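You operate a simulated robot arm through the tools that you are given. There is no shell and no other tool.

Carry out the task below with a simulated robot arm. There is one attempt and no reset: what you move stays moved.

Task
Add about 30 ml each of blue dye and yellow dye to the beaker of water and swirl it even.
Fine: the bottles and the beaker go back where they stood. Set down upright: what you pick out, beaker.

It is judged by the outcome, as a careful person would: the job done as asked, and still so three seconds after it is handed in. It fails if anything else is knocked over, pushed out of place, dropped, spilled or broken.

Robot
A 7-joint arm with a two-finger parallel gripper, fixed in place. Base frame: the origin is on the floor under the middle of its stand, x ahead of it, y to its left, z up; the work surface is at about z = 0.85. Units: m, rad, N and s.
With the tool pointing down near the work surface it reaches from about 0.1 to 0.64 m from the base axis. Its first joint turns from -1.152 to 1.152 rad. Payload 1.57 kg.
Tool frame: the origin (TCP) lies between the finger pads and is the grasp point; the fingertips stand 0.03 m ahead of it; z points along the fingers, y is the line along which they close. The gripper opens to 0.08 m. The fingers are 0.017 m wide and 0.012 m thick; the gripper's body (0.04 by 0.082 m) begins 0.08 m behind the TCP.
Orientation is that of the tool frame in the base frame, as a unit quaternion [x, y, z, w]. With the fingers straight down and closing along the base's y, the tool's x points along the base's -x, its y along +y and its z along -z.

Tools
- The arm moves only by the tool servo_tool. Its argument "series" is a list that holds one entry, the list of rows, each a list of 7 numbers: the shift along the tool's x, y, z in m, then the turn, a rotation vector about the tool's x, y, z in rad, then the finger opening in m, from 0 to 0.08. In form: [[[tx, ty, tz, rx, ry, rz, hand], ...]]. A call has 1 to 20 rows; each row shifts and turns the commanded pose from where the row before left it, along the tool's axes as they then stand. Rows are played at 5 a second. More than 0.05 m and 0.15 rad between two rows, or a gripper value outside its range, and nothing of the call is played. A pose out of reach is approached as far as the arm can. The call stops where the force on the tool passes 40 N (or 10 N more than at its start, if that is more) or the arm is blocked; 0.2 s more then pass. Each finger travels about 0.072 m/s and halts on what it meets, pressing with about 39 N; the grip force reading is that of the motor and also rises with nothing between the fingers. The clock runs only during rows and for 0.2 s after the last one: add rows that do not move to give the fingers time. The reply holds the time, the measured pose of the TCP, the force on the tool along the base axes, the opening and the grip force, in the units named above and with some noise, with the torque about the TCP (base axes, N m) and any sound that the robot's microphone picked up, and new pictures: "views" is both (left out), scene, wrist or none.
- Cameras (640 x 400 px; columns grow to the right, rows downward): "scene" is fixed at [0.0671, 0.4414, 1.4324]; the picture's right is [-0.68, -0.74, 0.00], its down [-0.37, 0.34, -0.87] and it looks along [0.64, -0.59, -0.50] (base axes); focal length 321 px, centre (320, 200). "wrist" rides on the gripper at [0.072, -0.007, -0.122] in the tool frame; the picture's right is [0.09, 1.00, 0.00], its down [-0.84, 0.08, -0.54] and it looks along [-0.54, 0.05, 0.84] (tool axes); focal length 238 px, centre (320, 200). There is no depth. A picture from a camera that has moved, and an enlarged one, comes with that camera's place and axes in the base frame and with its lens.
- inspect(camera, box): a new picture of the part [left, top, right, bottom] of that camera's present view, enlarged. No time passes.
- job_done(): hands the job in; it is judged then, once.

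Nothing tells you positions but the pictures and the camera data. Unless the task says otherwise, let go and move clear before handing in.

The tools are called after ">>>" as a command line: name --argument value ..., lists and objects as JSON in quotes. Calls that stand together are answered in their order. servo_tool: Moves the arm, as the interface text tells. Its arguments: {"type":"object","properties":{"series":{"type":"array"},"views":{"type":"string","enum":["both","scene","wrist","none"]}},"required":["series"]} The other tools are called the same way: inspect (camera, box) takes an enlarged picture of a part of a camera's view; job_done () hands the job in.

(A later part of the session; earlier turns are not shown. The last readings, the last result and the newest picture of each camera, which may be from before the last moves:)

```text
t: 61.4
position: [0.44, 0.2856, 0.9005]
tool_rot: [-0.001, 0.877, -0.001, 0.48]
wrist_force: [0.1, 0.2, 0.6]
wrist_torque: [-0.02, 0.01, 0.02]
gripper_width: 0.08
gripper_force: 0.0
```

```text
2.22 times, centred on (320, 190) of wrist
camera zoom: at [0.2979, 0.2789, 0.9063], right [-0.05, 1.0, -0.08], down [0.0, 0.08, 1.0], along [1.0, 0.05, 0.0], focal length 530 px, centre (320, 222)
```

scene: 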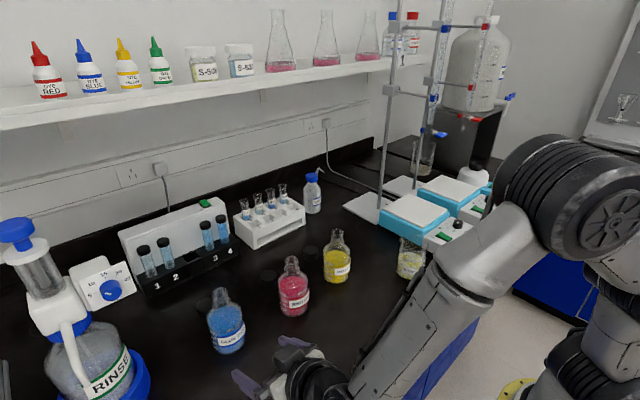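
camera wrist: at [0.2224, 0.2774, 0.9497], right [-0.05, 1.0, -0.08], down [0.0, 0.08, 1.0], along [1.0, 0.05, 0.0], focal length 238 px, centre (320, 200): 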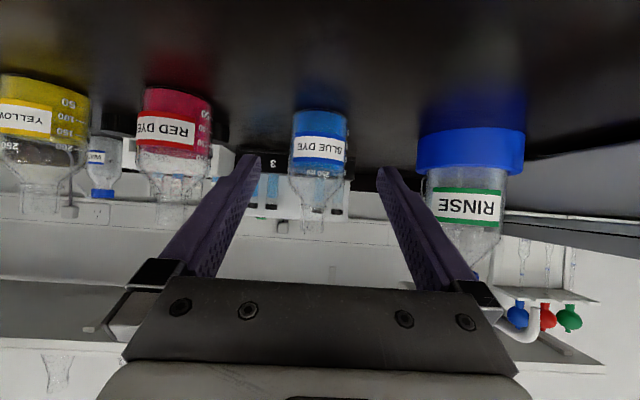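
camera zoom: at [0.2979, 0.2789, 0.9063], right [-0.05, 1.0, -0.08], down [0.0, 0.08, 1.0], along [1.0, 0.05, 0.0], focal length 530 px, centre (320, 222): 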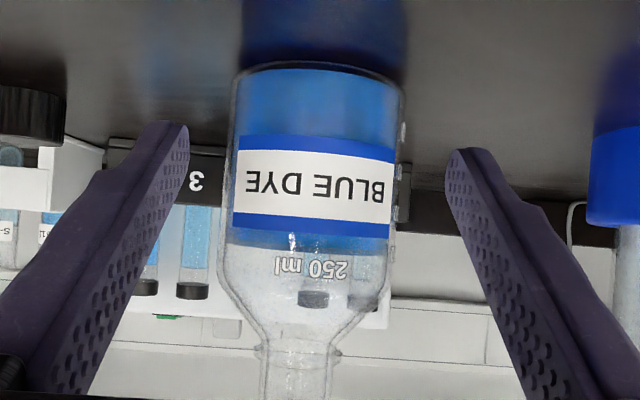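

The offset is about 1–2 mm. I'll correct by 1 mm and advance to straddle the bottle.

>>> servo_tool --series '[[[-0.003, -0.001, 0.0045, 0, 0, 0, 0.08], [-0.006, 0, 0.0093, 0, 0, 0, 0.08], [-0.0078, 0, 0.012, 0, 0, 0, 0.08], [-0.0078, 0, 0.012, 0, 0, 0, 0.08], [-0.0075, 0, 0.012, 0, 0, 0, 0.08], [-0.0072, 0, 0.0112, 0, 0, 0, 0.08], [0, 0, 0, 0, 0, 0, 0.08]]]' --views "none"

>>> inspect --camera "wrist" --box '[200, 100, 440, 280]'

>>> inspect --camera "scene" --box '[180, 270, 320, 380]'

```text
t: 63.0
position: [0.5126, 0.2827, 0.9024]
tool_rot: [-0.002, 0.877, 0.0, 0.48]
wrist_force: [0.0, 0.2, 0.6]
wrist_torque: [0.01, -0.02, 0.02]
gripper_width: 0.08
gripper_force: 0.0
```

```text
2.22 times, centred on (320, 190) of wrist
camera zoom: at [0.3711, 0.2762, 0.9089], right [-0.05, 1.0, -0.08], down [0.0, 0.08, 1.0], along [1.0, 0.05, 0.0], focal length 530 px, centre (320, 222)
```

zoom: 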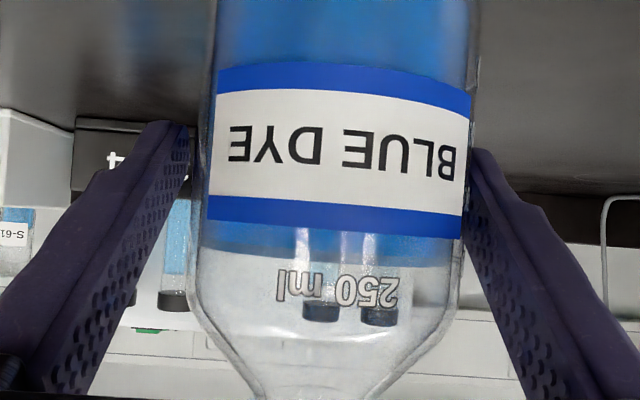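

```text
3.64 times, centred on (250, 325) of scene
camera zoom: at [0.0671, 0.4414, 1.4324], right [-0.68, -0.74, 0.0], down [-0.37, 0.34, -0.87], along [0.64, -0.59, -0.5], focal length 1168 px, centre (574, -254)
```

zoom: 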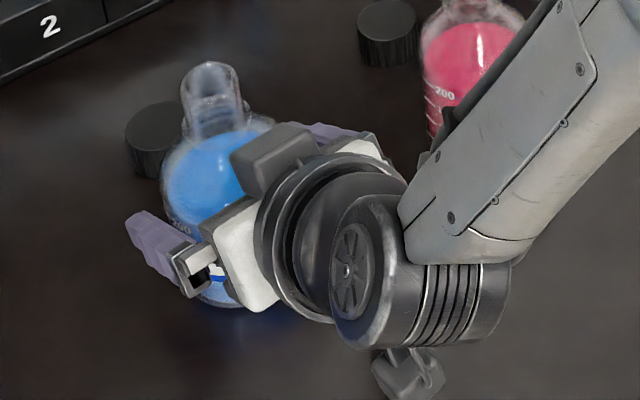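

Same slight offset as with yellow. I'll nudge +1.5 mm and close on the bottle.

>>> servo_tool --series '[[[0, 0.0015, 0, 0, 0, 0, 0.08], [0, 0, 0, 0, 0, 0, 0.08], [0, 0, 0, 0, 0, 0, 0.03], [0, 0, 0, 0, 0, 0, 0.03], [0, 0, 0, 0, 0, 0, 0.03], [0, 0, 0, 0, 0, 0, 0.03]]]' --views "none"

>>> inspect --camera "scene" --box '[195, 280, 260, 360]'

```text
t: 64.4
position: [0.5125, 0.2848, 0.9036]
tool_rot: [0.0, 0.877, -0.001, 0.48]
wrist_force: [1.1, 2.2, -0.7]
wrist_torque: [0.01, -0.04, 0.06]
gripper_width: 0.0692
gripper_force: 38.7
```

```text
5.00 times, centred on (228, 320) of scene
camera zoom: at [0.0671, 0.4414, 1.4324], right [-0.68, -0.74, 0.0], down [-0.37, 0.34, -0.87], along [0.64, -0.59, -0.5], focal length 1606 px, centre (782, -400)
```

zoom: 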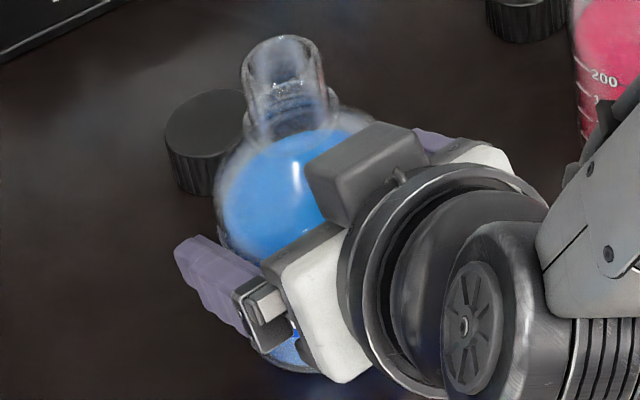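

Gripped without moving it. I'll lift it slowly by about 15 cm so it clears the other bottles.

>>> servo_tool --series '[[[-0.0084, 0, -0.0054, 0, 0, 0, 0.03], [-0.0126, 0, -0.0081, 0, 0, 0, 0.03], [-0.0168, 0, -0.0108, 0, 0, 0, 0.03], [-0.0168, 0, -0.0108, 0, 0, 0, 0.03], [-0.0168, 0, -0.0108, 0, 0, 0, 0.03], [-0.0168, 0, -0.0108, 0, 0, 0, 0.03], [-0.0168, 0, -0.0108, 0, 0, 0, 0.03], [-0.0168, 0, -0.0108, 0, 0, 0, 0.03], [-0.0084, 0, -0.0054, 0, 0, 0, 0.03], [0, 0, 0, 0, 0, 0, 0.03]]]' --views "both"

```text
t: 66.6
position: [0.5123, 0.2852, 1.0554]
tool_rot: [-0.002, 0.878, 0.0, 0.479]
wrist_force: [-0.2, 0.2, -4.5]
wrist_torque: [0.0, -0.03, 0.02]
gripper_width: 0.0695
gripper_force: 38.8
camera wrist: at [0.3706, 0.2783, 1.0623], right [-0.05, 1.0, -0.08], down [0.0, 0.08, 1.0], along [1.0, 0.05, 0.0], focal length 238 px, centre (320, 200)
```

scene: 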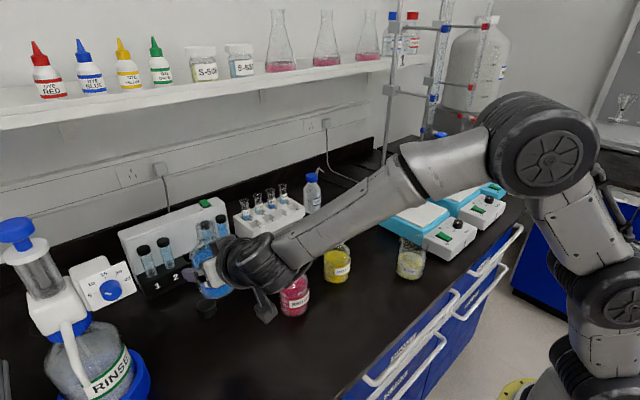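
wrist: 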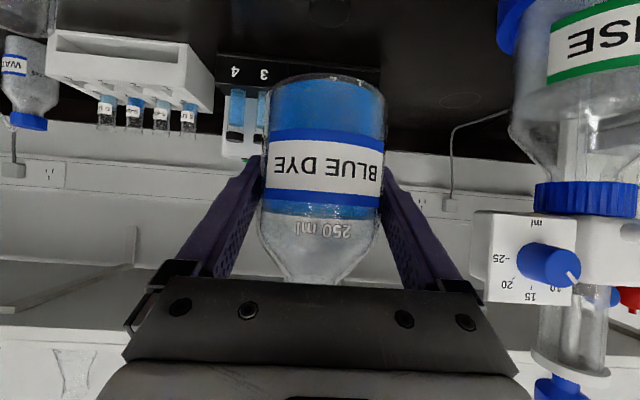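

Now I'll bring it back toward the robot and then across in front of the red and yellow bottles to beside the beaker.

>>> servo_tool --series '[[[0.0055, 0, -0.0086, 0, 0, 0, 0.03], [0.011, 0, -0.0172, 0, 0, 0, 0.03], [0.011, 0, -0.0172, 0, 0, 0, 0.03], [0.011, 0, -0.0172, 0, 0, 0, 0.03], [0.011, 0, -0.0172, 0, 0, 0, 0.03], [0.0055, -0.01, -0.0086, 0, 0, 0, 0.03], [0, -0.02, 0, 0, 0, 0, 0.03], [0, -0.03, 0, 0, 0, 0, 0.03], [0, -0.03, 0, 0, 0, 0, 0.03], [0, -0.03, 0, 0, 0, 0, 0.03], [0, -0.03, 0, 0, 0, 0, 0.03], [0, -0.03, 0, 0, 0, 0, 0.03], [0, -0.03, 0, 0, 0, 0, 0.03], [0, -0.03, 0, 0, 0, 0, 0.03], [0, -0.03, 0, 0, 0, 0, 0.03], [0, -0.03, 0, 0, 0, 0, 0.03], [0, -0.03, 0, 0, 0, 0, 0.03], [0, -0.02, 0, 0, 0, 0, 0.03], [0, -0.007, 0, 0, 0, 0, 0.03], [0, 0, 0, 0, 0, 0, 0.03]]]' --views "both"

```text
t: 70.8
position: [0.4111, -0.0715, 1.0575]
tool_rot: [-0.001, 0.878, -0.001, 0.478]
wrist_force: [-0.6, -0.7, -4.6]
wrist_torque: [0.02, 0.02, 0.04]
gripper_width: 0.0692
gripper_force: 38.9
camera wrist: at [0.2705, -0.079, 1.0634], right [-0.05, 1.0, -0.08], down [0.0, 0.08, 1.0], along [1.0, 0.05, 0.0], focal length 238 px, centre (320, 200)
```

scene: 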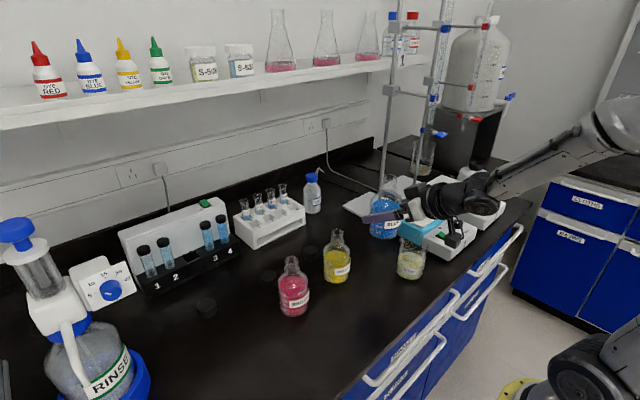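
wrist: 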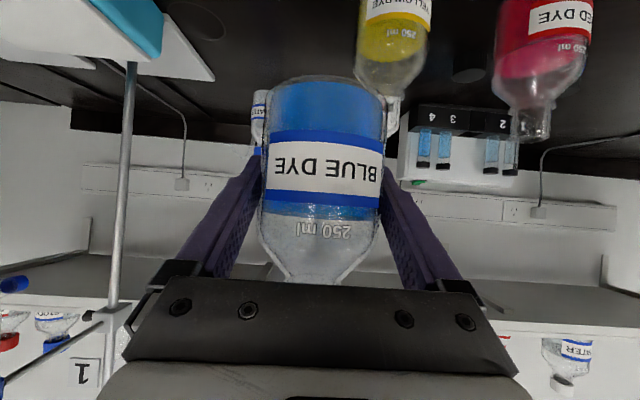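

I'll lower, turn the heading by -0.35 rad and tilt to 57°, the same as with yellow.

>>> servo_tool --series '[[[0.0138, 0, 0.0079, 0, 0, 0, 0.03], [0.0138, 0, 0.0079, 0, 0, 0, 0.03], [0.0138, 0, 0.0079, 0, 0, 0, 0.03], [0, 0, 0, 0.059, 0, 0.0378, 0.03], [0, 0, 0, 0.059, 0, 0.0378, 0.03], [0, 0, 0, 0.059, 0, 0.0378, 0.03], [0, 0, 0, 0.059, 0, 0.0378, 0.03], [0, 0, 0, 0.0589, 0, 0.0378, 0.03], [0, 0, 0, -0.054, 0, 0.0842, 0.03], [0, 0, 0, -0.054, 0, 0.0842, 0.03], [0, 0, 0, -0.054, 0, 0.0842, 0.03], [0, 0, 0, -0.054, 0, 0.0842, 0.03], [0, 0, 0, -0.054, 0, 0.0842, 0.03], [0, 0, 0, -0.054, 0, 0.0842, 0.03], [0, 0, 0, -0.054, 0, 0.0842, 0.03], [0, 0, 0, -0.054, 0, 0.0842, 0.03], [0, 0, 0, -0.054, 0, 0.0842, 0.03], [0, 0, 0, -0.054, 0, 0.0842, 0.03], [0, 0, 0, 0, 0, 0, 0.03]]]' --views "both"

```text
t: 74.8
position: [0.4093, -0.0716, 1.0098]
tool_rot: [0.36, 0.719, 0.34, 0.487]
wrist_force: [0.3, -0.7, -4.4]
wrist_torque: [0.04, -0.02, -0.05]
gripper_width: 0.0692
gripper_force: 39.3
camera wrist: at [0.2726, -0.0314, 1.0079], right [0.16, 0.58, 0.8], down [-0.28, -0.75, 0.6], along [0.95, -0.32, 0.04], focal length 238 px, centre (320, 200)
```

scene: 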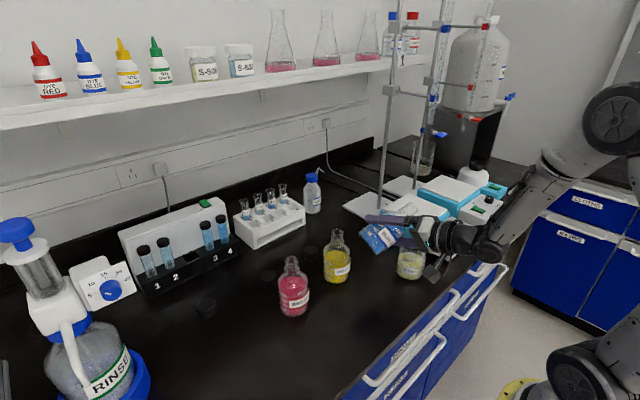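
wrist: 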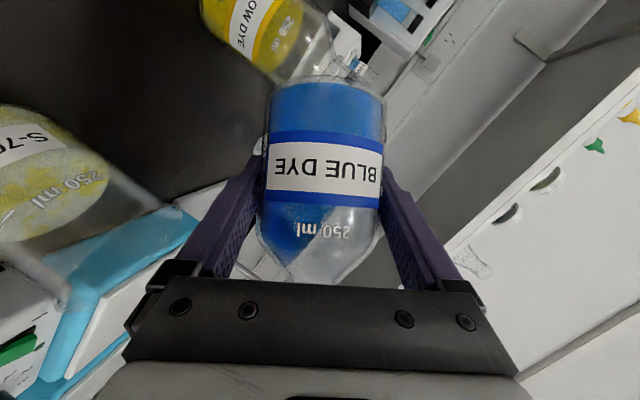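

Everything is clear, with a gap of about 2 cm to the yellow bottle. I'll lower, tilt to 72° and take baseline readings.

>>> servo_tool --series '[[[0.0065, -0.012, 0.0042, 0, 0, 0, 0.03], [0.0062, -0.0116, 0.004, 0, 0, 0, 0.03], [0, 0, 0, -0.0346, 0, 0.054, 0.03], [0, 0, 0, -0.0346, 0, 0.054, 0.03], [0, 0, 0, -0.0346, 0, 0.054, 0.03], [0, 0, 0, -0.0346, 0, 0.054, 0.03], [0, 0, 0, 0, 0, 0, 0.03], [0, 0, 0, 0, 0, 0, 0.03]]]' --views "both"

>>> inspect --camera "wrist" --box '[10, 230, 110, 310]'

>>> inspect --camera "wrist" --box '[220, 50, 420, 290]'

>>> inspect --camera "scene" --box '[350, 200, 470, 290]'

```text
t: 76.6
position: [0.4072, -0.0727, 0.9798]
tool_rot: [0.401, 0.651, 0.439, 0.472]
wrist_force: [0.6, -0.1, -4.2]
wrist_torque: [0.0, 0.02, 0.0]
gripper_width: 0.0691
gripper_force: 39.1
camera wrist: at [0.2727, -0.0309, 0.977], right [0.09, 0.38, 0.92], down [-0.32, -0.87, 0.38], along [0.94, -0.33, 0.05], focal length 238 px, centre (320, 200)
```

scene: 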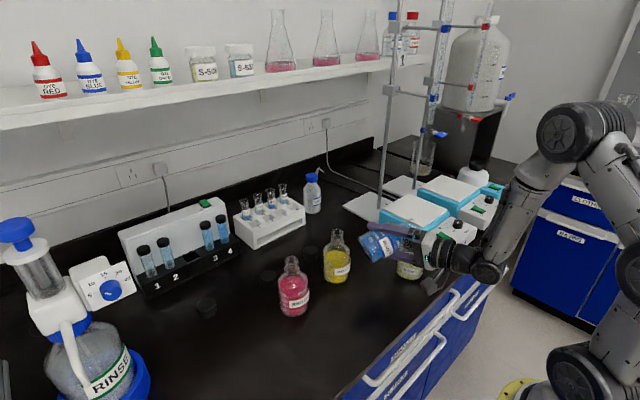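
wrist: 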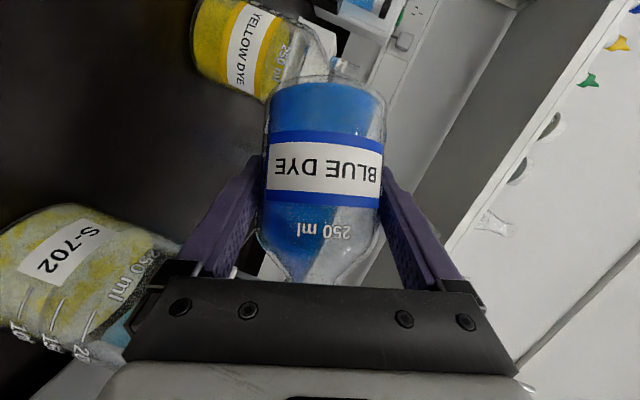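

```text
5.00 times, centred on (60, 270) of wrist
camera zoom: at [0.2727, -0.0309, 0.977], right [0.09, 0.38, 0.92], down [-0.32, -0.87, 0.38], along [0.94, -0.33, 0.05], focal length 1192 px, centre (1620, -150)
```

zoom: 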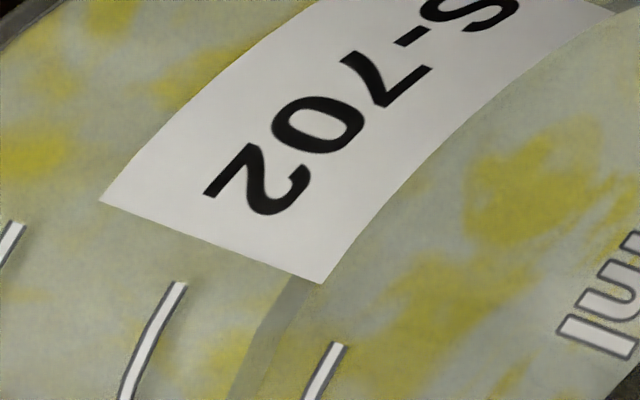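

```text
1.67 times, centred on (320, 170) of wrist
camera zoom: at [0.2727, -0.0309, 0.977], right [0.09, 0.38, 0.92], down [-0.32, -0.87, 0.38], along [0.94, -0.33, 0.05], focal length 397 px, centre (320, 250)
```

zoom: 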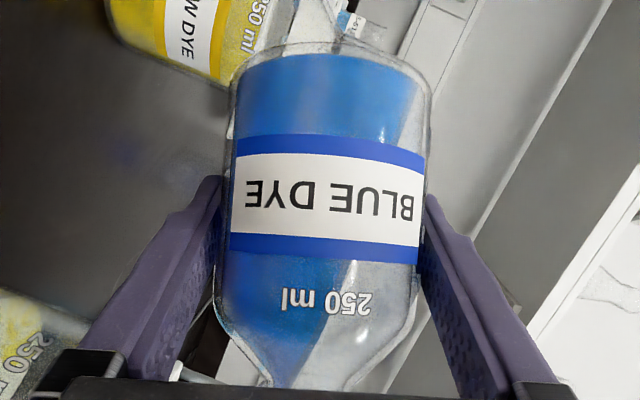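

```text
4.44 times, centred on (410, 245) of scene
camera zoom: at [0.0672, 0.4414, 1.4324], right [-0.68, -0.74, 0.0], down [-0.37, 0.34, -0.87], along [0.64, -0.59, -0.5], focal length 1427 px, centre (-80, 0)
```

zoom: 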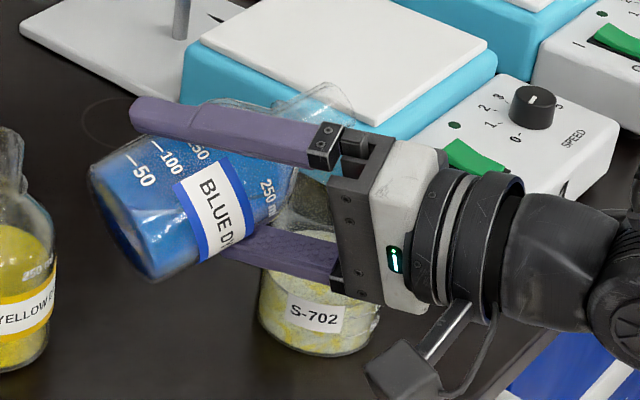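

The baseline reads about 131 ml at this pose. I'll tilt to about 80.5° and watch for the stream.

>>> servo_tool --series '[[[0, 0, 0, -0.0135, 0, 0.021, 0.03], [0, 0, 0, -0.0135, 0, 0.021, 0.03], [0, 0, 0, -0.0135, 0, 0.021, 0.03], [0, 0, 0, -0.0135, 0, 0.021, 0.03], [0, 0, 0, -0.0135, 0, 0.021, 0.03], [0, 0, 0, -0.0108, 0, 0.0168, 0.03], [0, 0, 0, 0, 0, 0, 0.03], [0, 0, 0, 0, 0, 0, 0.03], [0, 0, 0, 0, 0, 0, 0.03]]]' --views "none"

>>> inspect --camera "wrist" --box '[0, 180, 240, 400]'

>>> inspect --camera "wrist" --box '[20, 310, 130, 390]'

>>> inspect --camera "scene" --box '[350, 200, 470, 290]'

```text
t: 78.6
position: [0.4079, -0.0722, 0.9815]
tool_rot: [0.421, 0.608, 0.492, 0.459]
wrist_force: [0.7, 0.2, -4.2]
wrist_torque: [0.01, 0.01, -0.01]
gripper_width: 0.0693
gripper_force: 38.7
```

```text
1.82 times, centred on (120, 290) of wrist
camera zoom: at [0.2734, -0.0301, 0.9768], right [0.04, 0.25, 0.97], down [-0.34, -0.91, 0.25], along [0.94, -0.33, 0.05], focal length 433 px, centre (684, 36)
```

zoom: 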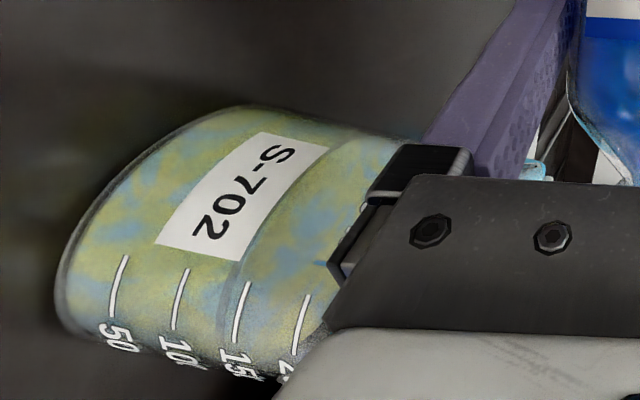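

```text
5.00 times, centred on (75, 350) of wrist
camera zoom: at [0.2734, -0.0301, 0.9768], right [0.04, 0.25, 0.97], down [-0.34, -0.91, 0.25], along [0.94, -0.33, 0.05], focal length 1192 px, centre (1545, -550)
```

zoom: 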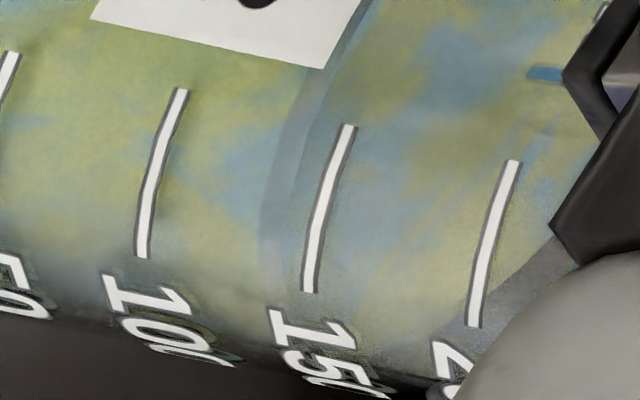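

```text
4.44 times, centred on (410, 245) of scene
camera zoom: at [0.0672, 0.4414, 1.4324], right [-0.68, -0.74, 0.0], down [-0.37, 0.34, -0.87], along [0.64, -0.59, -0.5], focal length 1427 px, centre (-80, 0)
```

zoom: 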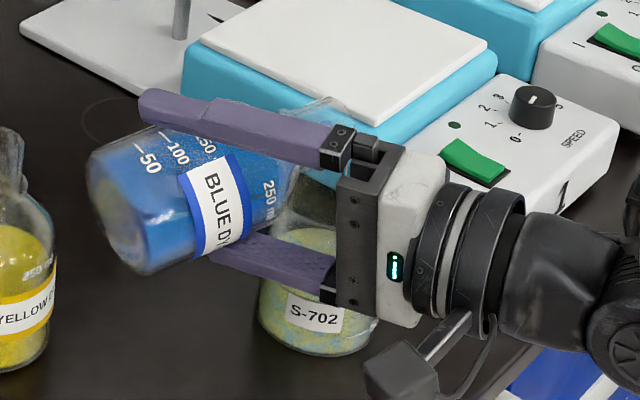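

Blue has started flowing and the waterline reads about 134. I'll hold one more second to gauge the rate.

>>> servo_tool --series '[[[0, 0, 0, 0, 0, 0, 0.03], [0, 0, 0, 0, 0, 0, 0.03], [0, 0, 0, 0, 0, 0, 0.03], [0, 0, 0, 0, 0, 0, 0.03], [0, 0, 0, 0, 0, 0, 0.03], [0, 0, 0, 0, 0, 0, 0.03], [0, 0, 0, 0, 0, 0, 0.03], [0, 0, 0, 0, 0, 0, 0.03], [0, 0, 0, 0, 0, 0, 0.03]]]' --views "none"

>>> inspect --camera "wrist" --box '[20, 310, 130, 390]'

```text
t: 80.6
position: [0.4078, -0.0726, 0.9809]
tool_rot: [0.42, 0.608, 0.493, 0.46]
wrist_force: [0.8, 0.3, -4.5]
wrist_torque: [0.01, 0.0, -0.01]
gripper_width: 0.0693
gripper_force: 38.7
```

```text
5.00 times, centred on (75, 350) of wrist
camera zoom: at [0.2734, -0.0301, 0.9768], right [0.04, 0.25, 0.97], down [-0.34, -0.91, 0.25], along [0.94, -0.33, 0.05], focal length 1192 px, centre (1545, -550)
```

zoom: 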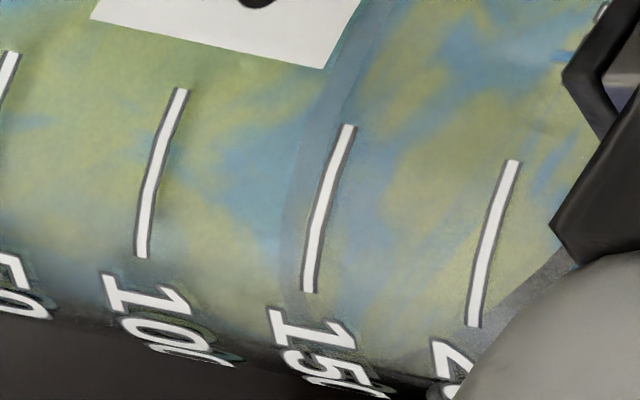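

It's rising about 3 ml/s and now reads roughly 141. I'll tilt 0.01 rad more and hold two seconds.

>>> servo_tool --series '[[[0, 0, 0, -0.0054, 0, 0.0084, 0.03], [0, 0, 0, 0, 0, 0, 0.03], [0, 0, 0, 0, 0, 0, 0.03], [0, 0, 0, 0, 0, 0, 0.03], [0, 0, 0, 0, 0, 0, 0.03], [0, 0, 0, 0, 0, 0, 0.03], [0, 0, 0, 0, 0, 0, 0.03], [0, 0, 0, 0, 0, 0, 0.03], [0, 0, 0, 0, 0, 0, 0.03]]]' --views "none"

>>> inspect --camera "wrist" --box '[20, 310, 130, 390]'

```text
t: 82.6
position: [0.4064, -0.0706, 0.9818]
tool_rot: [0.422, 0.605, 0.496, 0.458]
wrist_force: [0.6, -0.4, -4.8]
wrist_torque: [-0.01, -0.03, 0.03]
gripper_width: 0.0695
gripper_force: 39.1
```

```text
5.00 times, centred on (75, 350) of wrist
camera zoom: at [0.273, -0.0299, 0.9766], right [0.04, 0.24, 0.97], down [-0.34, -0.91, 0.24], along [0.94, -0.33, 0.05], focal length 1192 px, centre (1545, -550)
```

zoom: 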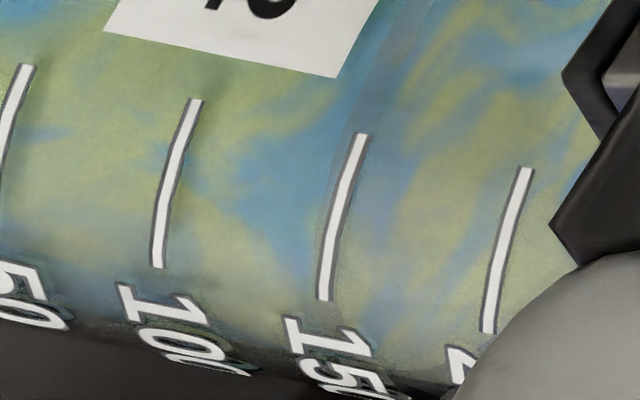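

It reads about 147.5 now. I'll hold about 2.4 more seconds.

>>> servo_tool --series '[[[0, 0, 0, -0.0027, 0, 0.0042, 0.03], [0, 0, 0, 0, 0, 0, 0.03], [0, 0, 0, 0, 0, 0, 0.03], [0, 0, 0, 0, 0, 0, 0.03], [0, 0, 0, 0, 0, 0, 0.03], [0, 0, 0, 0, 0, 0, 0.03], [0, 0, 0, 0, 0, 0, 0.03], [0, 0, 0, 0, 0, 0, 0.03], [0, 0, 0, 0, 0, 0, 0.03], [0, 0, 0, 0, 0, 0, 0.03], [0, 0, 0, 0, 0, 0, 0.03]]]' --views "none"

>>> inspect --camera "wrist" --box '[20, 310, 130, 390]'

>>> inspect --camera "wrist" --box '[0, 180, 240, 400]'

```text
t: 85.0
position: [0.4073, -0.0718, 0.9813]
tool_rot: [0.423, 0.603, 0.497, 0.458]
wrist_force: [1.0, 0.9, -4.4]
wrist_torque: [0.0, 0.03, 0.04]
gripper_width: 0.0694
gripper_force: 38.9
```

```text
5.00 times, centred on (75, 350) of wrist
camera zoom: at [0.2729, -0.0303, 0.9768], right [0.03, 0.24, 0.97], down [-0.34, -0.91, 0.23], along [0.94, -0.33, 0.05], focal length 1192 px, centre (1545, -550)
```

zoom: 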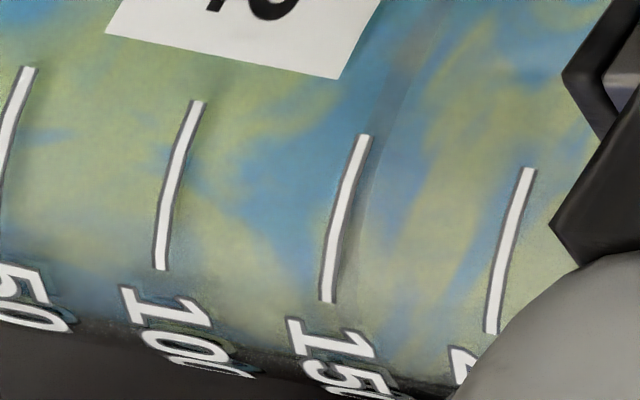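

```text
1.82 times, centred on (120, 290) of wrist
camera zoom: at [0.2729, -0.0303, 0.9768], right [0.03, 0.24, 0.97], down [-0.34, -0.91, 0.23], along [0.94, -0.33, 0.05], focal length 433 px, centre (684, 36)
```

zoom: 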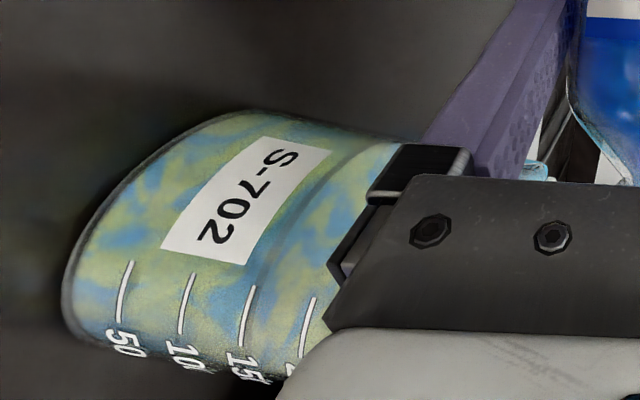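

It reads about 151 and the flow is fading. I'll tilt 0.02 rad more and hold 2 s.

>>> servo_tool --series '[[[0, 0, 0, -0.0108, 0, 0.0168, 0.03], [0, 0, 0, 0, 0, 0, 0.03], [0, 0, 0, 0, 0, 0, 0.03], [0, 0, 0, 0, 0, 0, 0.03], [0, 0, 0, 0, 0, 0, 0.03], [0, 0, 0, 0, 0, 0, 0.03], [0, 0, 0, 0, 0, 0, 0.03], [0, 0, 0, 0, 0, 0, 0.03], [0, 0, 0, 0, 0, 0, 0.03]]]' --views "none"

>>> inspect --camera "wrist" --box '[20, 310, 130, 390]'

>>> inspect --camera "wrist" --box '[220, 50, 420, 290]'

```text
t: 87.0
position: [0.4083, -0.073, 0.9832]
tool_rot: [0.425, 0.597, 0.505, 0.456]
wrist_force: [0.1, -0.3, -4.0]
wrist_torque: [0.04, -0.03, 0.01]
gripper_width: 0.0694
gripper_force: 37.7
```

```text
5.00 times, centred on (75, 350) of wrist
camera zoom: at [0.2734, -0.0299, 0.9765], right [0.03, 0.22, 0.98], down [-0.34, -0.92, 0.21], along [0.94, -0.34, 0.05], focal length 1192 px, centre (1545, -550)
```

zoom: 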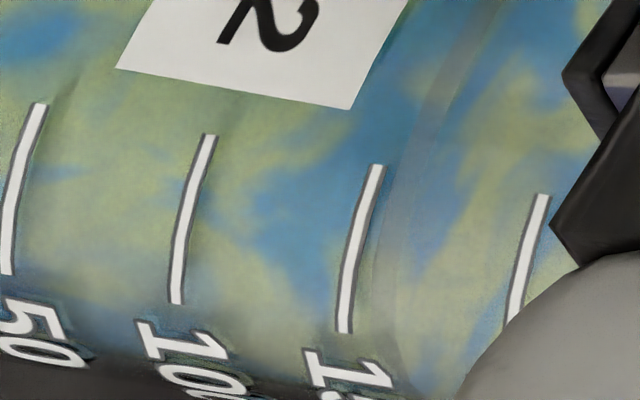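

```text
1.67 times, centred on (320, 170) of wrist
camera zoom: at [0.2734, -0.0299, 0.9765], right [0.03, 0.22, 0.98], down [-0.34, -0.92, 0.21], along [0.94, -0.34, 0.05], focal length 397 px, centre (320, 250)
```

zoom: 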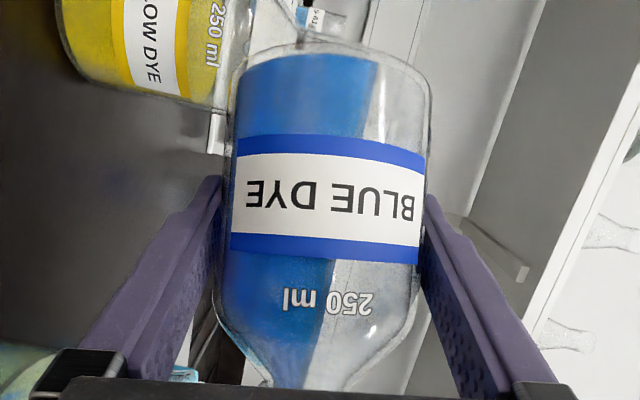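

It reads about 158, so roughly 27 ml is in. A short hold and then tilting back to 72° should leave it near 30.

>>> servo_tool --series '[[[0, 0, 0, 0, 0, 0, 0.03], [0, 0, 0, 0, 0, 0, 0.03], [0, 0, 0, 0.0324, 0, -0.0505, 0.03], [0, 0, 0, 0.0324, 0, -0.0505, 0.03], [0, 0, 0, 0.0324, 0, -0.0505, 0.03], [0, 0, 0, 0, 0, 0, 0.03], [0, 0, 0, 0, 0, 0, 0.03], [0, 0, 0, 0, 0, 0, 0.03], [0, 0, 0, 0, 0, 0, 0.03]]]' --views "wrist"

>>> inspect --camera "wrist" --box '[10, 230, 110, 310]'

>>> inspect --camera "wrist" --box '[220, 50, 420, 290]'

>>> inspect --camera "scene" --box '[350, 200, 470, 290]'

```text
t: 89.0
position: [0.4095, -0.072, 0.9825]
tool_rot: [0.401, 0.651, 0.44, 0.471]
wrist_force: [0.6, 0.5, -5.0]
wrist_torque: [-0.01, 0.01, 0.02]
gripper_width: 0.0691
gripper_force: 39.2
camera wrist: at [0.2731, -0.0309, 0.9779], right [0.09, 0.38, 0.92], down [-0.32, -0.87, 0.39], along [0.94, -0.33, 0.05], focal length 238 px, centre (320, 200)
```

wrist: 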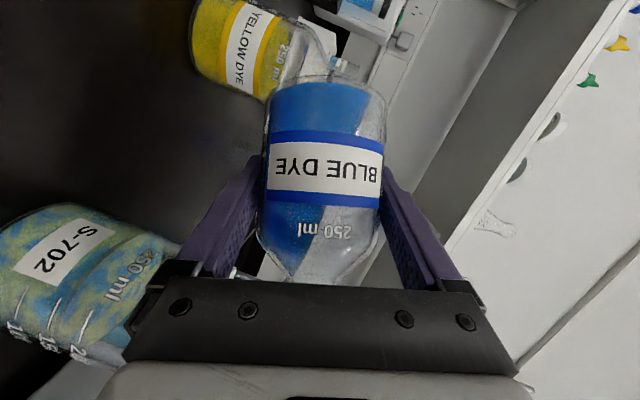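

```text
5.00 times, centred on (60, 270) of wrist
camera zoom: at [0.2731, -0.0309, 0.9779], right [0.09, 0.38, 0.92], down [-0.32, -0.87, 0.39], along [0.94, -0.33, 0.05], focal length 1192 px, centre (1620, -150)
```

zoom: 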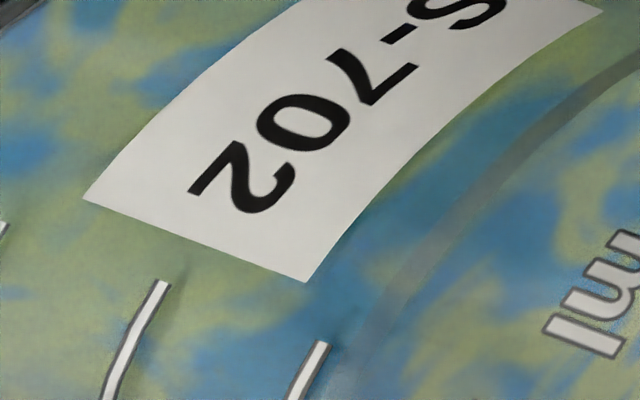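

```text
1.67 times, centred on (320, 170) of wrist
camera zoom: at [0.2731, -0.0309, 0.9779], right [0.09, 0.38, 0.92], down [-0.32, -0.87, 0.39], along [0.94, -0.33, 0.05], focal length 397 px, centre (320, 250)
```

zoom: 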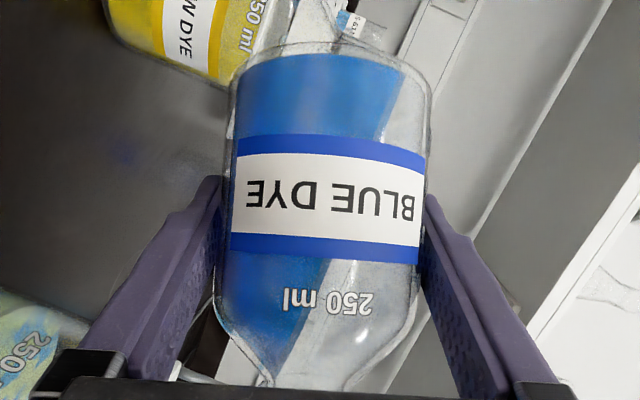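

```text
4.44 times, centred on (410, 245) of scene
camera zoom: at [0.0672, 0.4414, 1.4324], right [-0.68, -0.74, 0.0], down [-0.37, 0.34, -0.87], along [0.64, -0.59, -0.5], focal length 1427 px, centre (-80, 0)
```

zoom: 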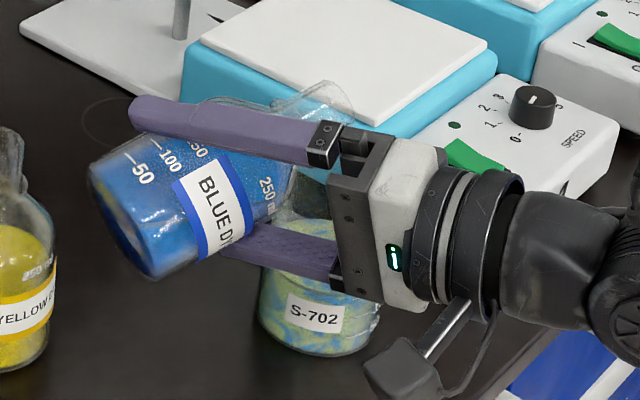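

The beaker rose by about 32 ml and the flow has stopped. I'll bring the bottle upright and turn the heading back.

>>> servo_tool --series '[[[0, 0, 0, 0.0678, 0, -0.1057, 0.03], [0, 0, 0, 0.0678, 0, -0.1057, 0.03], [0, 0, 0, 0.0678, 0, -0.1057, 0.03], [0, 0, 0, 0.0678, 0, -0.1057, 0.03], [0, 0, 0, 0.0678, 0, -0.1057, 0.03], [0, 0, 0, 0.0678, 0, -0.1057, 0.03], [0, 0, 0, 0.0678, 0, -0.1057, 0.03], [0, 0, 0, 0.0678, 0, -0.1057, 0.03], [0, 0, 0, 0.0678, 0, -0.1057, 0.03], [0, 0, 0, 0.0683, 0, -0.1062, 0.03], [0, 0, 0, -0.0589, 0, -0.0378, 0.03], [0, 0, 0, -0.0589, 0, -0.0378, 0.03], [0, 0, 0, -0.0589, 0, -0.0378, 0.03], [0, 0, 0, -0.0589, 0, -0.0378, 0.03], [0, 0, 0, -0.059, 0, -0.0378, 0.03], [0, 0, 0, 0, 0, 0, 0.03]]]' --views "none"

>>> servo_tool --series '[[[-0.0084, 0, -0.0054, 0, 0, 0, 0.03], [-0.0168, 0, -0.0108, 0, 0, 0, 0.03], [-0.0168, 0, -0.0108, 0, 0, 0, 0.03], [-0.0168, 0, -0.0108, 0, 0, 0, 0.03], [-0.0084, 0, -0.0054, 0, 0, 0, 0.03], [0, 0, 0, 0, 0, 0, 0.03]]]' --views "both"

```text
t: 92.4
position: [0.4081, -0.0719, 0.9818]
tool_rot: [-0.002, 0.878, -0.001, 0.479]
wrist_force: [-0.1, -0.1, -3.8]
wrist_torque: [0.0, 0.0, -0.01]
gripper_width: 0.0693
gripper_force: 39.0
```

```text
t: 93.8
position: [0.4086, -0.0733, 1.0611]
tool_rot: [-0.001, 0.878, -0.002, 0.479]
wrist_force: [-0.3, 0.3, -4.1]
wrist_torque: [0.02, 0.01, 0.04]
gripper_width: 0.0695
gripper_force: 38.8
camera wrist: at [0.2673, -0.0799, 1.0674], right [-0.05, 1.0, -0.08], down [0.0, 0.08, 1.0], along [1.0, 0.05, 0.0], focal length 238 px, centre (320, 200)
```

scene: 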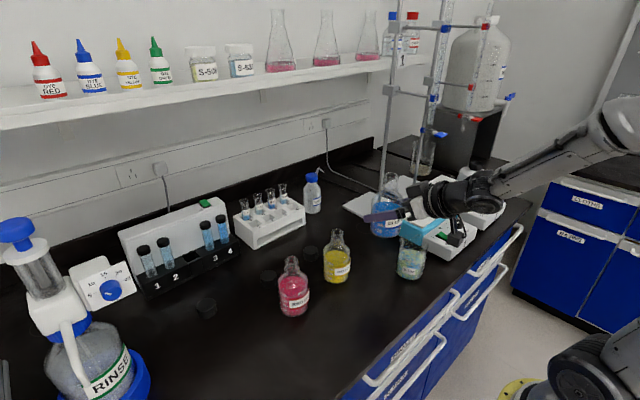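
wrist: 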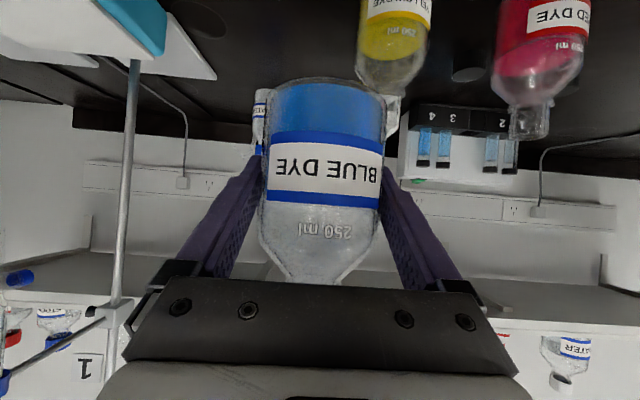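

I'll carry it back across and forward above its place.

>>> servo_tool --series '[[[0, 0.01, 0, 0, 0, 0, 0.03], [0, 0.02, 0, 0, 0, 0, 0.03], [0, 0.03, 0, 0, 0, 0, 0.03], [0, 0.03, 0, 0, 0, 0, 0.03], [0, 0.03, 0, 0, 0, 0, 0.03], [0, 0.03, 0, 0, 0, 0, 0.03], [0, 0.03, 0, 0, 0, 0, 0.03], [0, 0.03, 0, 0, 0, 0, 0.03], [0, 0.03, 0, 0, 0, 0, 0.03], [0, 0.03, 0, 0, 0, 0, 0.03], [0, 0.03, 0, 0, 0, 0, 0.03], [0, 0.03, 0, 0, 0, 0, 0.03], [0, 0.02, 0, 0, 0, 0, 0.03], [0, 0.0078, 0, 0, 0, 0, 0.03], [-0.0056, 0, 0.0088, 0, 0, 0, 0.03], [-0.0112, 0, 0.0175, 0, 0, 0, 0.03], [-0.0112, 0, 0.0175, 0, 0, 0, 0.03], [-0.0112, 0, 0.0175, 0, 0, 0, 0.03], [-0.0112, 0, 0.0175, 0, 0, 0, 0.03], [-0.0056, 0, 0.0088, 0, 0, 0, 0.03]]]' --views "none"

>>> servo_tool --series '[[[0, 0, 0, 0, 0, 0, 0.03], [0, 0, 0, 0, 0, 0, 0.03]]]' --views "both"

```text
t: 98.0
position: [0.5124, 0.2858, 1.0592]
tool_rot: [-0.002, 0.878, -0.001, 0.478]
wrist_force: [-0.4, 0.5, -3.6]
wrist_torque: [-0.02, -0.03, -0.01]
gripper_width: 0.0691
gripper_force: 39.3
```

```text
t: 98.6
position: [0.5116, 0.2869, 1.0585]
tool_rot: [-0.001, 0.878, -0.001, 0.479]
wrist_force: [0.4, 1.1, -4.0]
wrist_torque: [0.03, -0.04, 0.01]
gripper_width: 0.0692
gripper_force: 38.5
camera wrist: at [0.3703, 0.279, 1.0651], right [-0.05, 1.0, -0.08], down [0.0, 0.08, 1.0], along [1.0, 0.05, 0.0], focal length 238 px, centre (320, 200)
```

scene: 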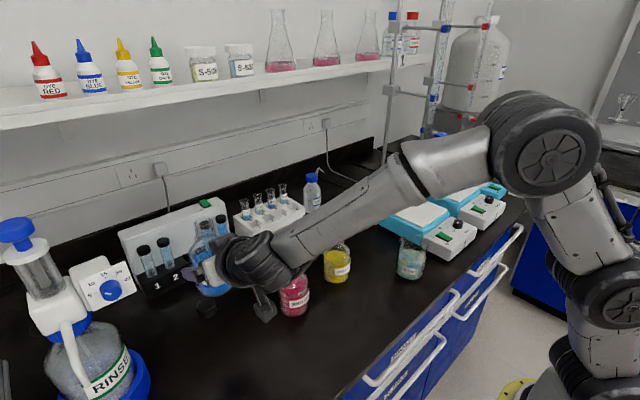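
wrist: 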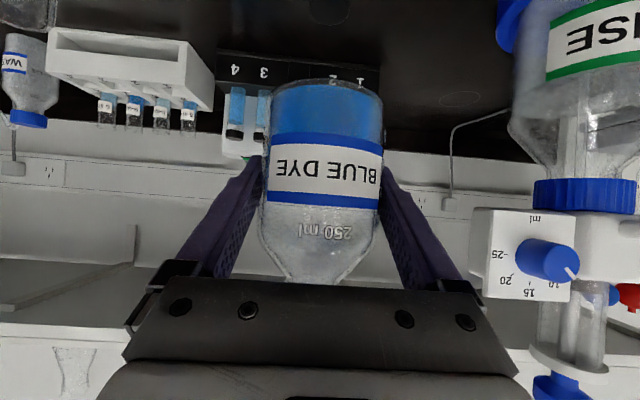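

I'm within about 1 mm horizontally. I'll lower it toward the bench, slowing near the end.

>>> servo_tool --series '[[[0.0076, -0.0008, 0.0049, 0, 0, 0, 0.03], [0.0151, 0, 0.0097, 0, 0, 0, 0.03], [0.0151, 0, 0.0097, 0, 0, 0, 0.03], [0.0151, 0, 0.0097, 0, 0, 0, 0.03], [0.0151, 0, 0.0097, 0, 0, 0, 0.03], [0.0151, 0, 0.0097, 0, 0, 0, 0.03], [0.0151, 0, 0.0097, 0, 0, 0, 0.03], [0.0151, 0, 0.0097, 0, 0, 0, 0.03], [0.0076, 0, 0.0049, 0, 0, 0, 0.03], [0.0034, 0, 0.0022, 0, 0, 0, 0.03], [0, 0, 0, 0, 0, 0, 0.03]]]' --views "none"

```text
t: 101.0
position: [0.5121, 0.2839, 0.9121]
tool_rot: [-0.001, 0.878, -0.001, 0.478]
wrist_force: [-0.2, -0.5, -4.3]
wrist_torque: [0.0, 0.0, -0.03]
gripper_width: 0.0691
gripper_force: 38.8
```

>>> servo_tool --series '[[[0.0017, 0, 0.0011, 0, 0, 0, 0.03], [0.0017, 0, 0.0011, 0, 0, 0, 0.03], [0.0013, 0, 0.0008, 0, 0, 0, 0.03], [0.0008, 0, 0.0005, 0, 0, 0, 0.03], [0, 0, 0, 0, 0, 0, 0.03]]]' --views "none"

>>> inspect --camera "scene" --box '[195, 280, 260, 360]'

```text
t: 102.2
position: [0.5119, 0.2841, 0.905]
tool_rot: [-0.001, 0.878, -0.002, 0.478]
wrist_force: [0.2, -0.7, -4.3]
wrist_torque: [-0.02, 0.03, 0.0]
gripper_width: 0.0693
gripper_force: 38.4
```

```text
5.00 times, centred on (228, 320) of scene
camera zoom: at [0.0672, 0.4414, 1.4324], right [-0.68, -0.74, 0.0], down [-0.37, 0.34, -0.87], along [0.64, -0.59, -0.5], focal length 1606 px, centre (782, -400)
```

zoom: 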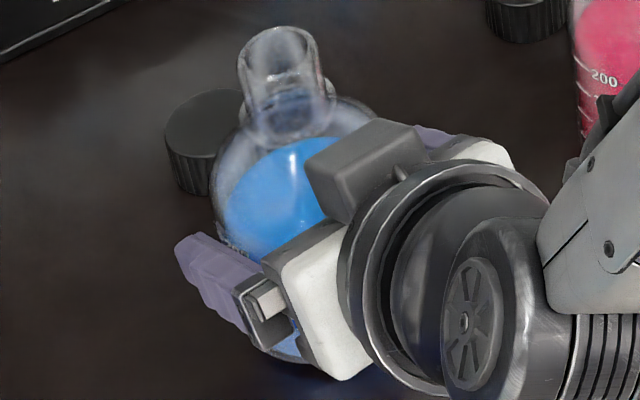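

The mouth is still about 3 mm above its original height. I'll lower in fine steps with force checks.

>>> servo_tool --series '[[[0.0008, 0, 0.0005, 0, 0, 0, 0.03], [0.0006, 0, 0.0004, 0, 0, 0, 0.03], [0, 0, 0, 0, 0, 0, 0.03]]]' --views "none"

>>> servo_tool --series '[[[0.0004, 0, 0.0003, 0, 0, 0, 0.03], [0, 0, 0, 0, 0, 0, 0.03]]]' --views "none"

>>> inspect --camera "scene" --box '[195, 280, 260, 360]'

```text
t: 103.0
position: [0.5122, 0.2848, 0.9035]
tool_rot: [-0.002, 0.878, -0.001, 0.479]
wrist_force: [-0.5, 0.4, -3.9]
wrist_torque: [0.01, 0.03, 0.04]
gripper_width: 0.0693
gripper_force: 39.3
```

```text
t: 103.6
position: [0.511, 0.2843, 0.9043]
tool_rot: [-0.001, 0.878, -0.002, 0.479]
wrist_force: [-0.9, 0.2, -3.9]
wrist_torque: [0.03, 0.01, 0.0]
gripper_width: 0.0692
gripper_force: 38.8
```

```text
5.00 times, centred on (228, 320) of scene
camera zoom: at [0.0672, 0.4414, 1.4324], right [-0.68, -0.74, 0.0], down [-0.37, 0.34, -0.87], along [0.64, -0.59, -0.5], focal length 1606 px, centre (782, -400)
```

zoom: 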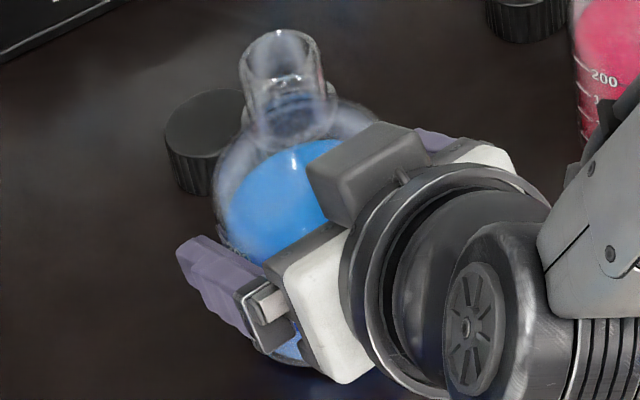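

>>> servo_tool --series '[[[0.0006, 0, 0.0004, 0, 0, 0, 0.03], [0, 0, 0, 0, 0, 0, 0.03]]]' --views "none"

>>> servo_tool --series '[[[0.0004, 0, 0.0003, 0, 0, 0, 0.03], [0, 0, 0, 0, 0, 0, 0.03]]]' --views "none"

```text
t: 104.2
position: [0.511, 0.2842, 0.9032]
tool_rot: [-0.001, 0.878, -0.002, 0.479]
wrist_force: [-0.2, -0.6, -3.9]
wrist_torque: [-0.02, 0.01, 0.02]
gripper_width: 0.0692
gripper_force: 39.5
```

```text
t: 104.8
position: [0.513, 0.2851, 0.9023]
tool_rot: [-0.001, 0.878, -0.002, 0.479]
wrist_force: [0.2, 0.5, -3.7]
wrist_torque: [-0.01, -0.03, 0.01]
gripper_width: 0.0692
gripper_force: 39.1
```

>>> servo_tool --series '[[[0.0004, 0, 0.0003, 0, 0, 0, 0.03], [0, 0, 0, 0, 0, 0, 0.03]]]' --views "none"

>>> servo_tool --series '[[[0.0004, 0, 0.0003, 0, 0, 0, 0.03], [0, 0, 0, 0, 0, 0, 0.03]]]' --views "none"

```text
t: 105.4
position: [0.5109, 0.2846, 0.9021]
tool_rot: [-0.001, 0.878, -0.001, 0.478]
wrist_force: [-0.6, -0.3, -3.0]
wrist_torque: [-0.01, 0.06, 0.02]
gripper_width: 0.0692
gripper_force: 38.8
```

```text
t: 106.0
position: [0.5126, 0.2844, 0.9026]
tool_rot: [-0.001, 0.877, -0.001, 0.48]
wrist_force: [-2.1, -0.4, 2.0]
wrist_torque: [-0.02, 0.27, 0.07]
gripper_width: 0.0691
gripper_force: 38.4
```

The bench has taken the weight. I'll release now.

>>> servo_tool --series '[[[-0.0002, 0, -0.0001, 0, 0, 0, 0.03], [0, 0, 0, 0, 0, 0, 0.08], [0, 0, 0, 0, 0, 0, 0.08], [0, 0, 0, 0, 0, 0, 0.08]]]' --views "none"

>>> inspect --camera "wrist" --box '[200, 100, 440, 280]'

>>> inspect --camera "scene" --box '[195, 280, 260, 360]'

```text
t: 107.0
position: [0.5118, 0.2853, 0.901]
tool_rot: [-0.002, 0.878, -0.001, 0.479]
wrist_force: [-0.4, 0.4, -0.8]
wrist_torque: [0.01, 0.03, -0.03]
gripper_width: 0.0799
gripper_force: 0.2
```

```text
2.22 times, centred on (320, 190) of wrist
camera zoom: at [0.3706, 0.2775, 0.9075], right [-0.05, 1.0, -0.08], down [0.0, 0.08, 1.0], along [1.0, 0.05, 0.0], focal length 530 px, centre (320, 222)
```

zoom: 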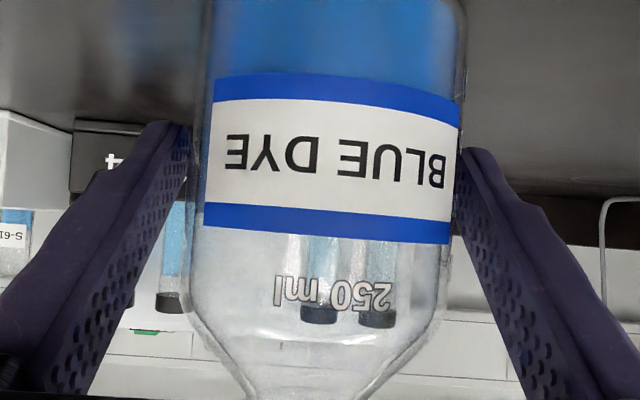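

```text
5.00 times, centred on (228, 320) of scene
camera zoom: at [0.0671, 0.4414, 1.4324], right [-0.68, -0.74, 0.0], down [-0.37, 0.34, -0.87], along [0.64, -0.59, -0.5], focal length 1606 px, centre (782, -400)
```

zoom: 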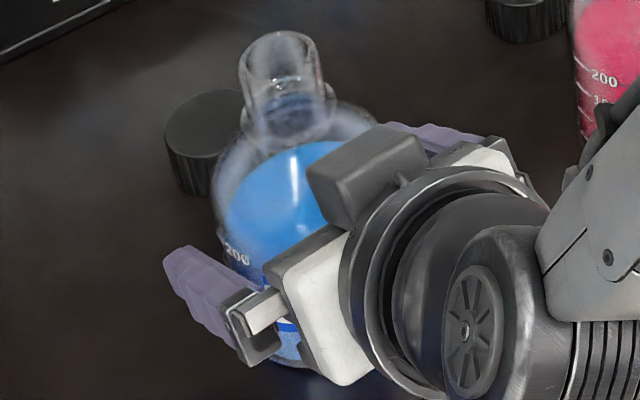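

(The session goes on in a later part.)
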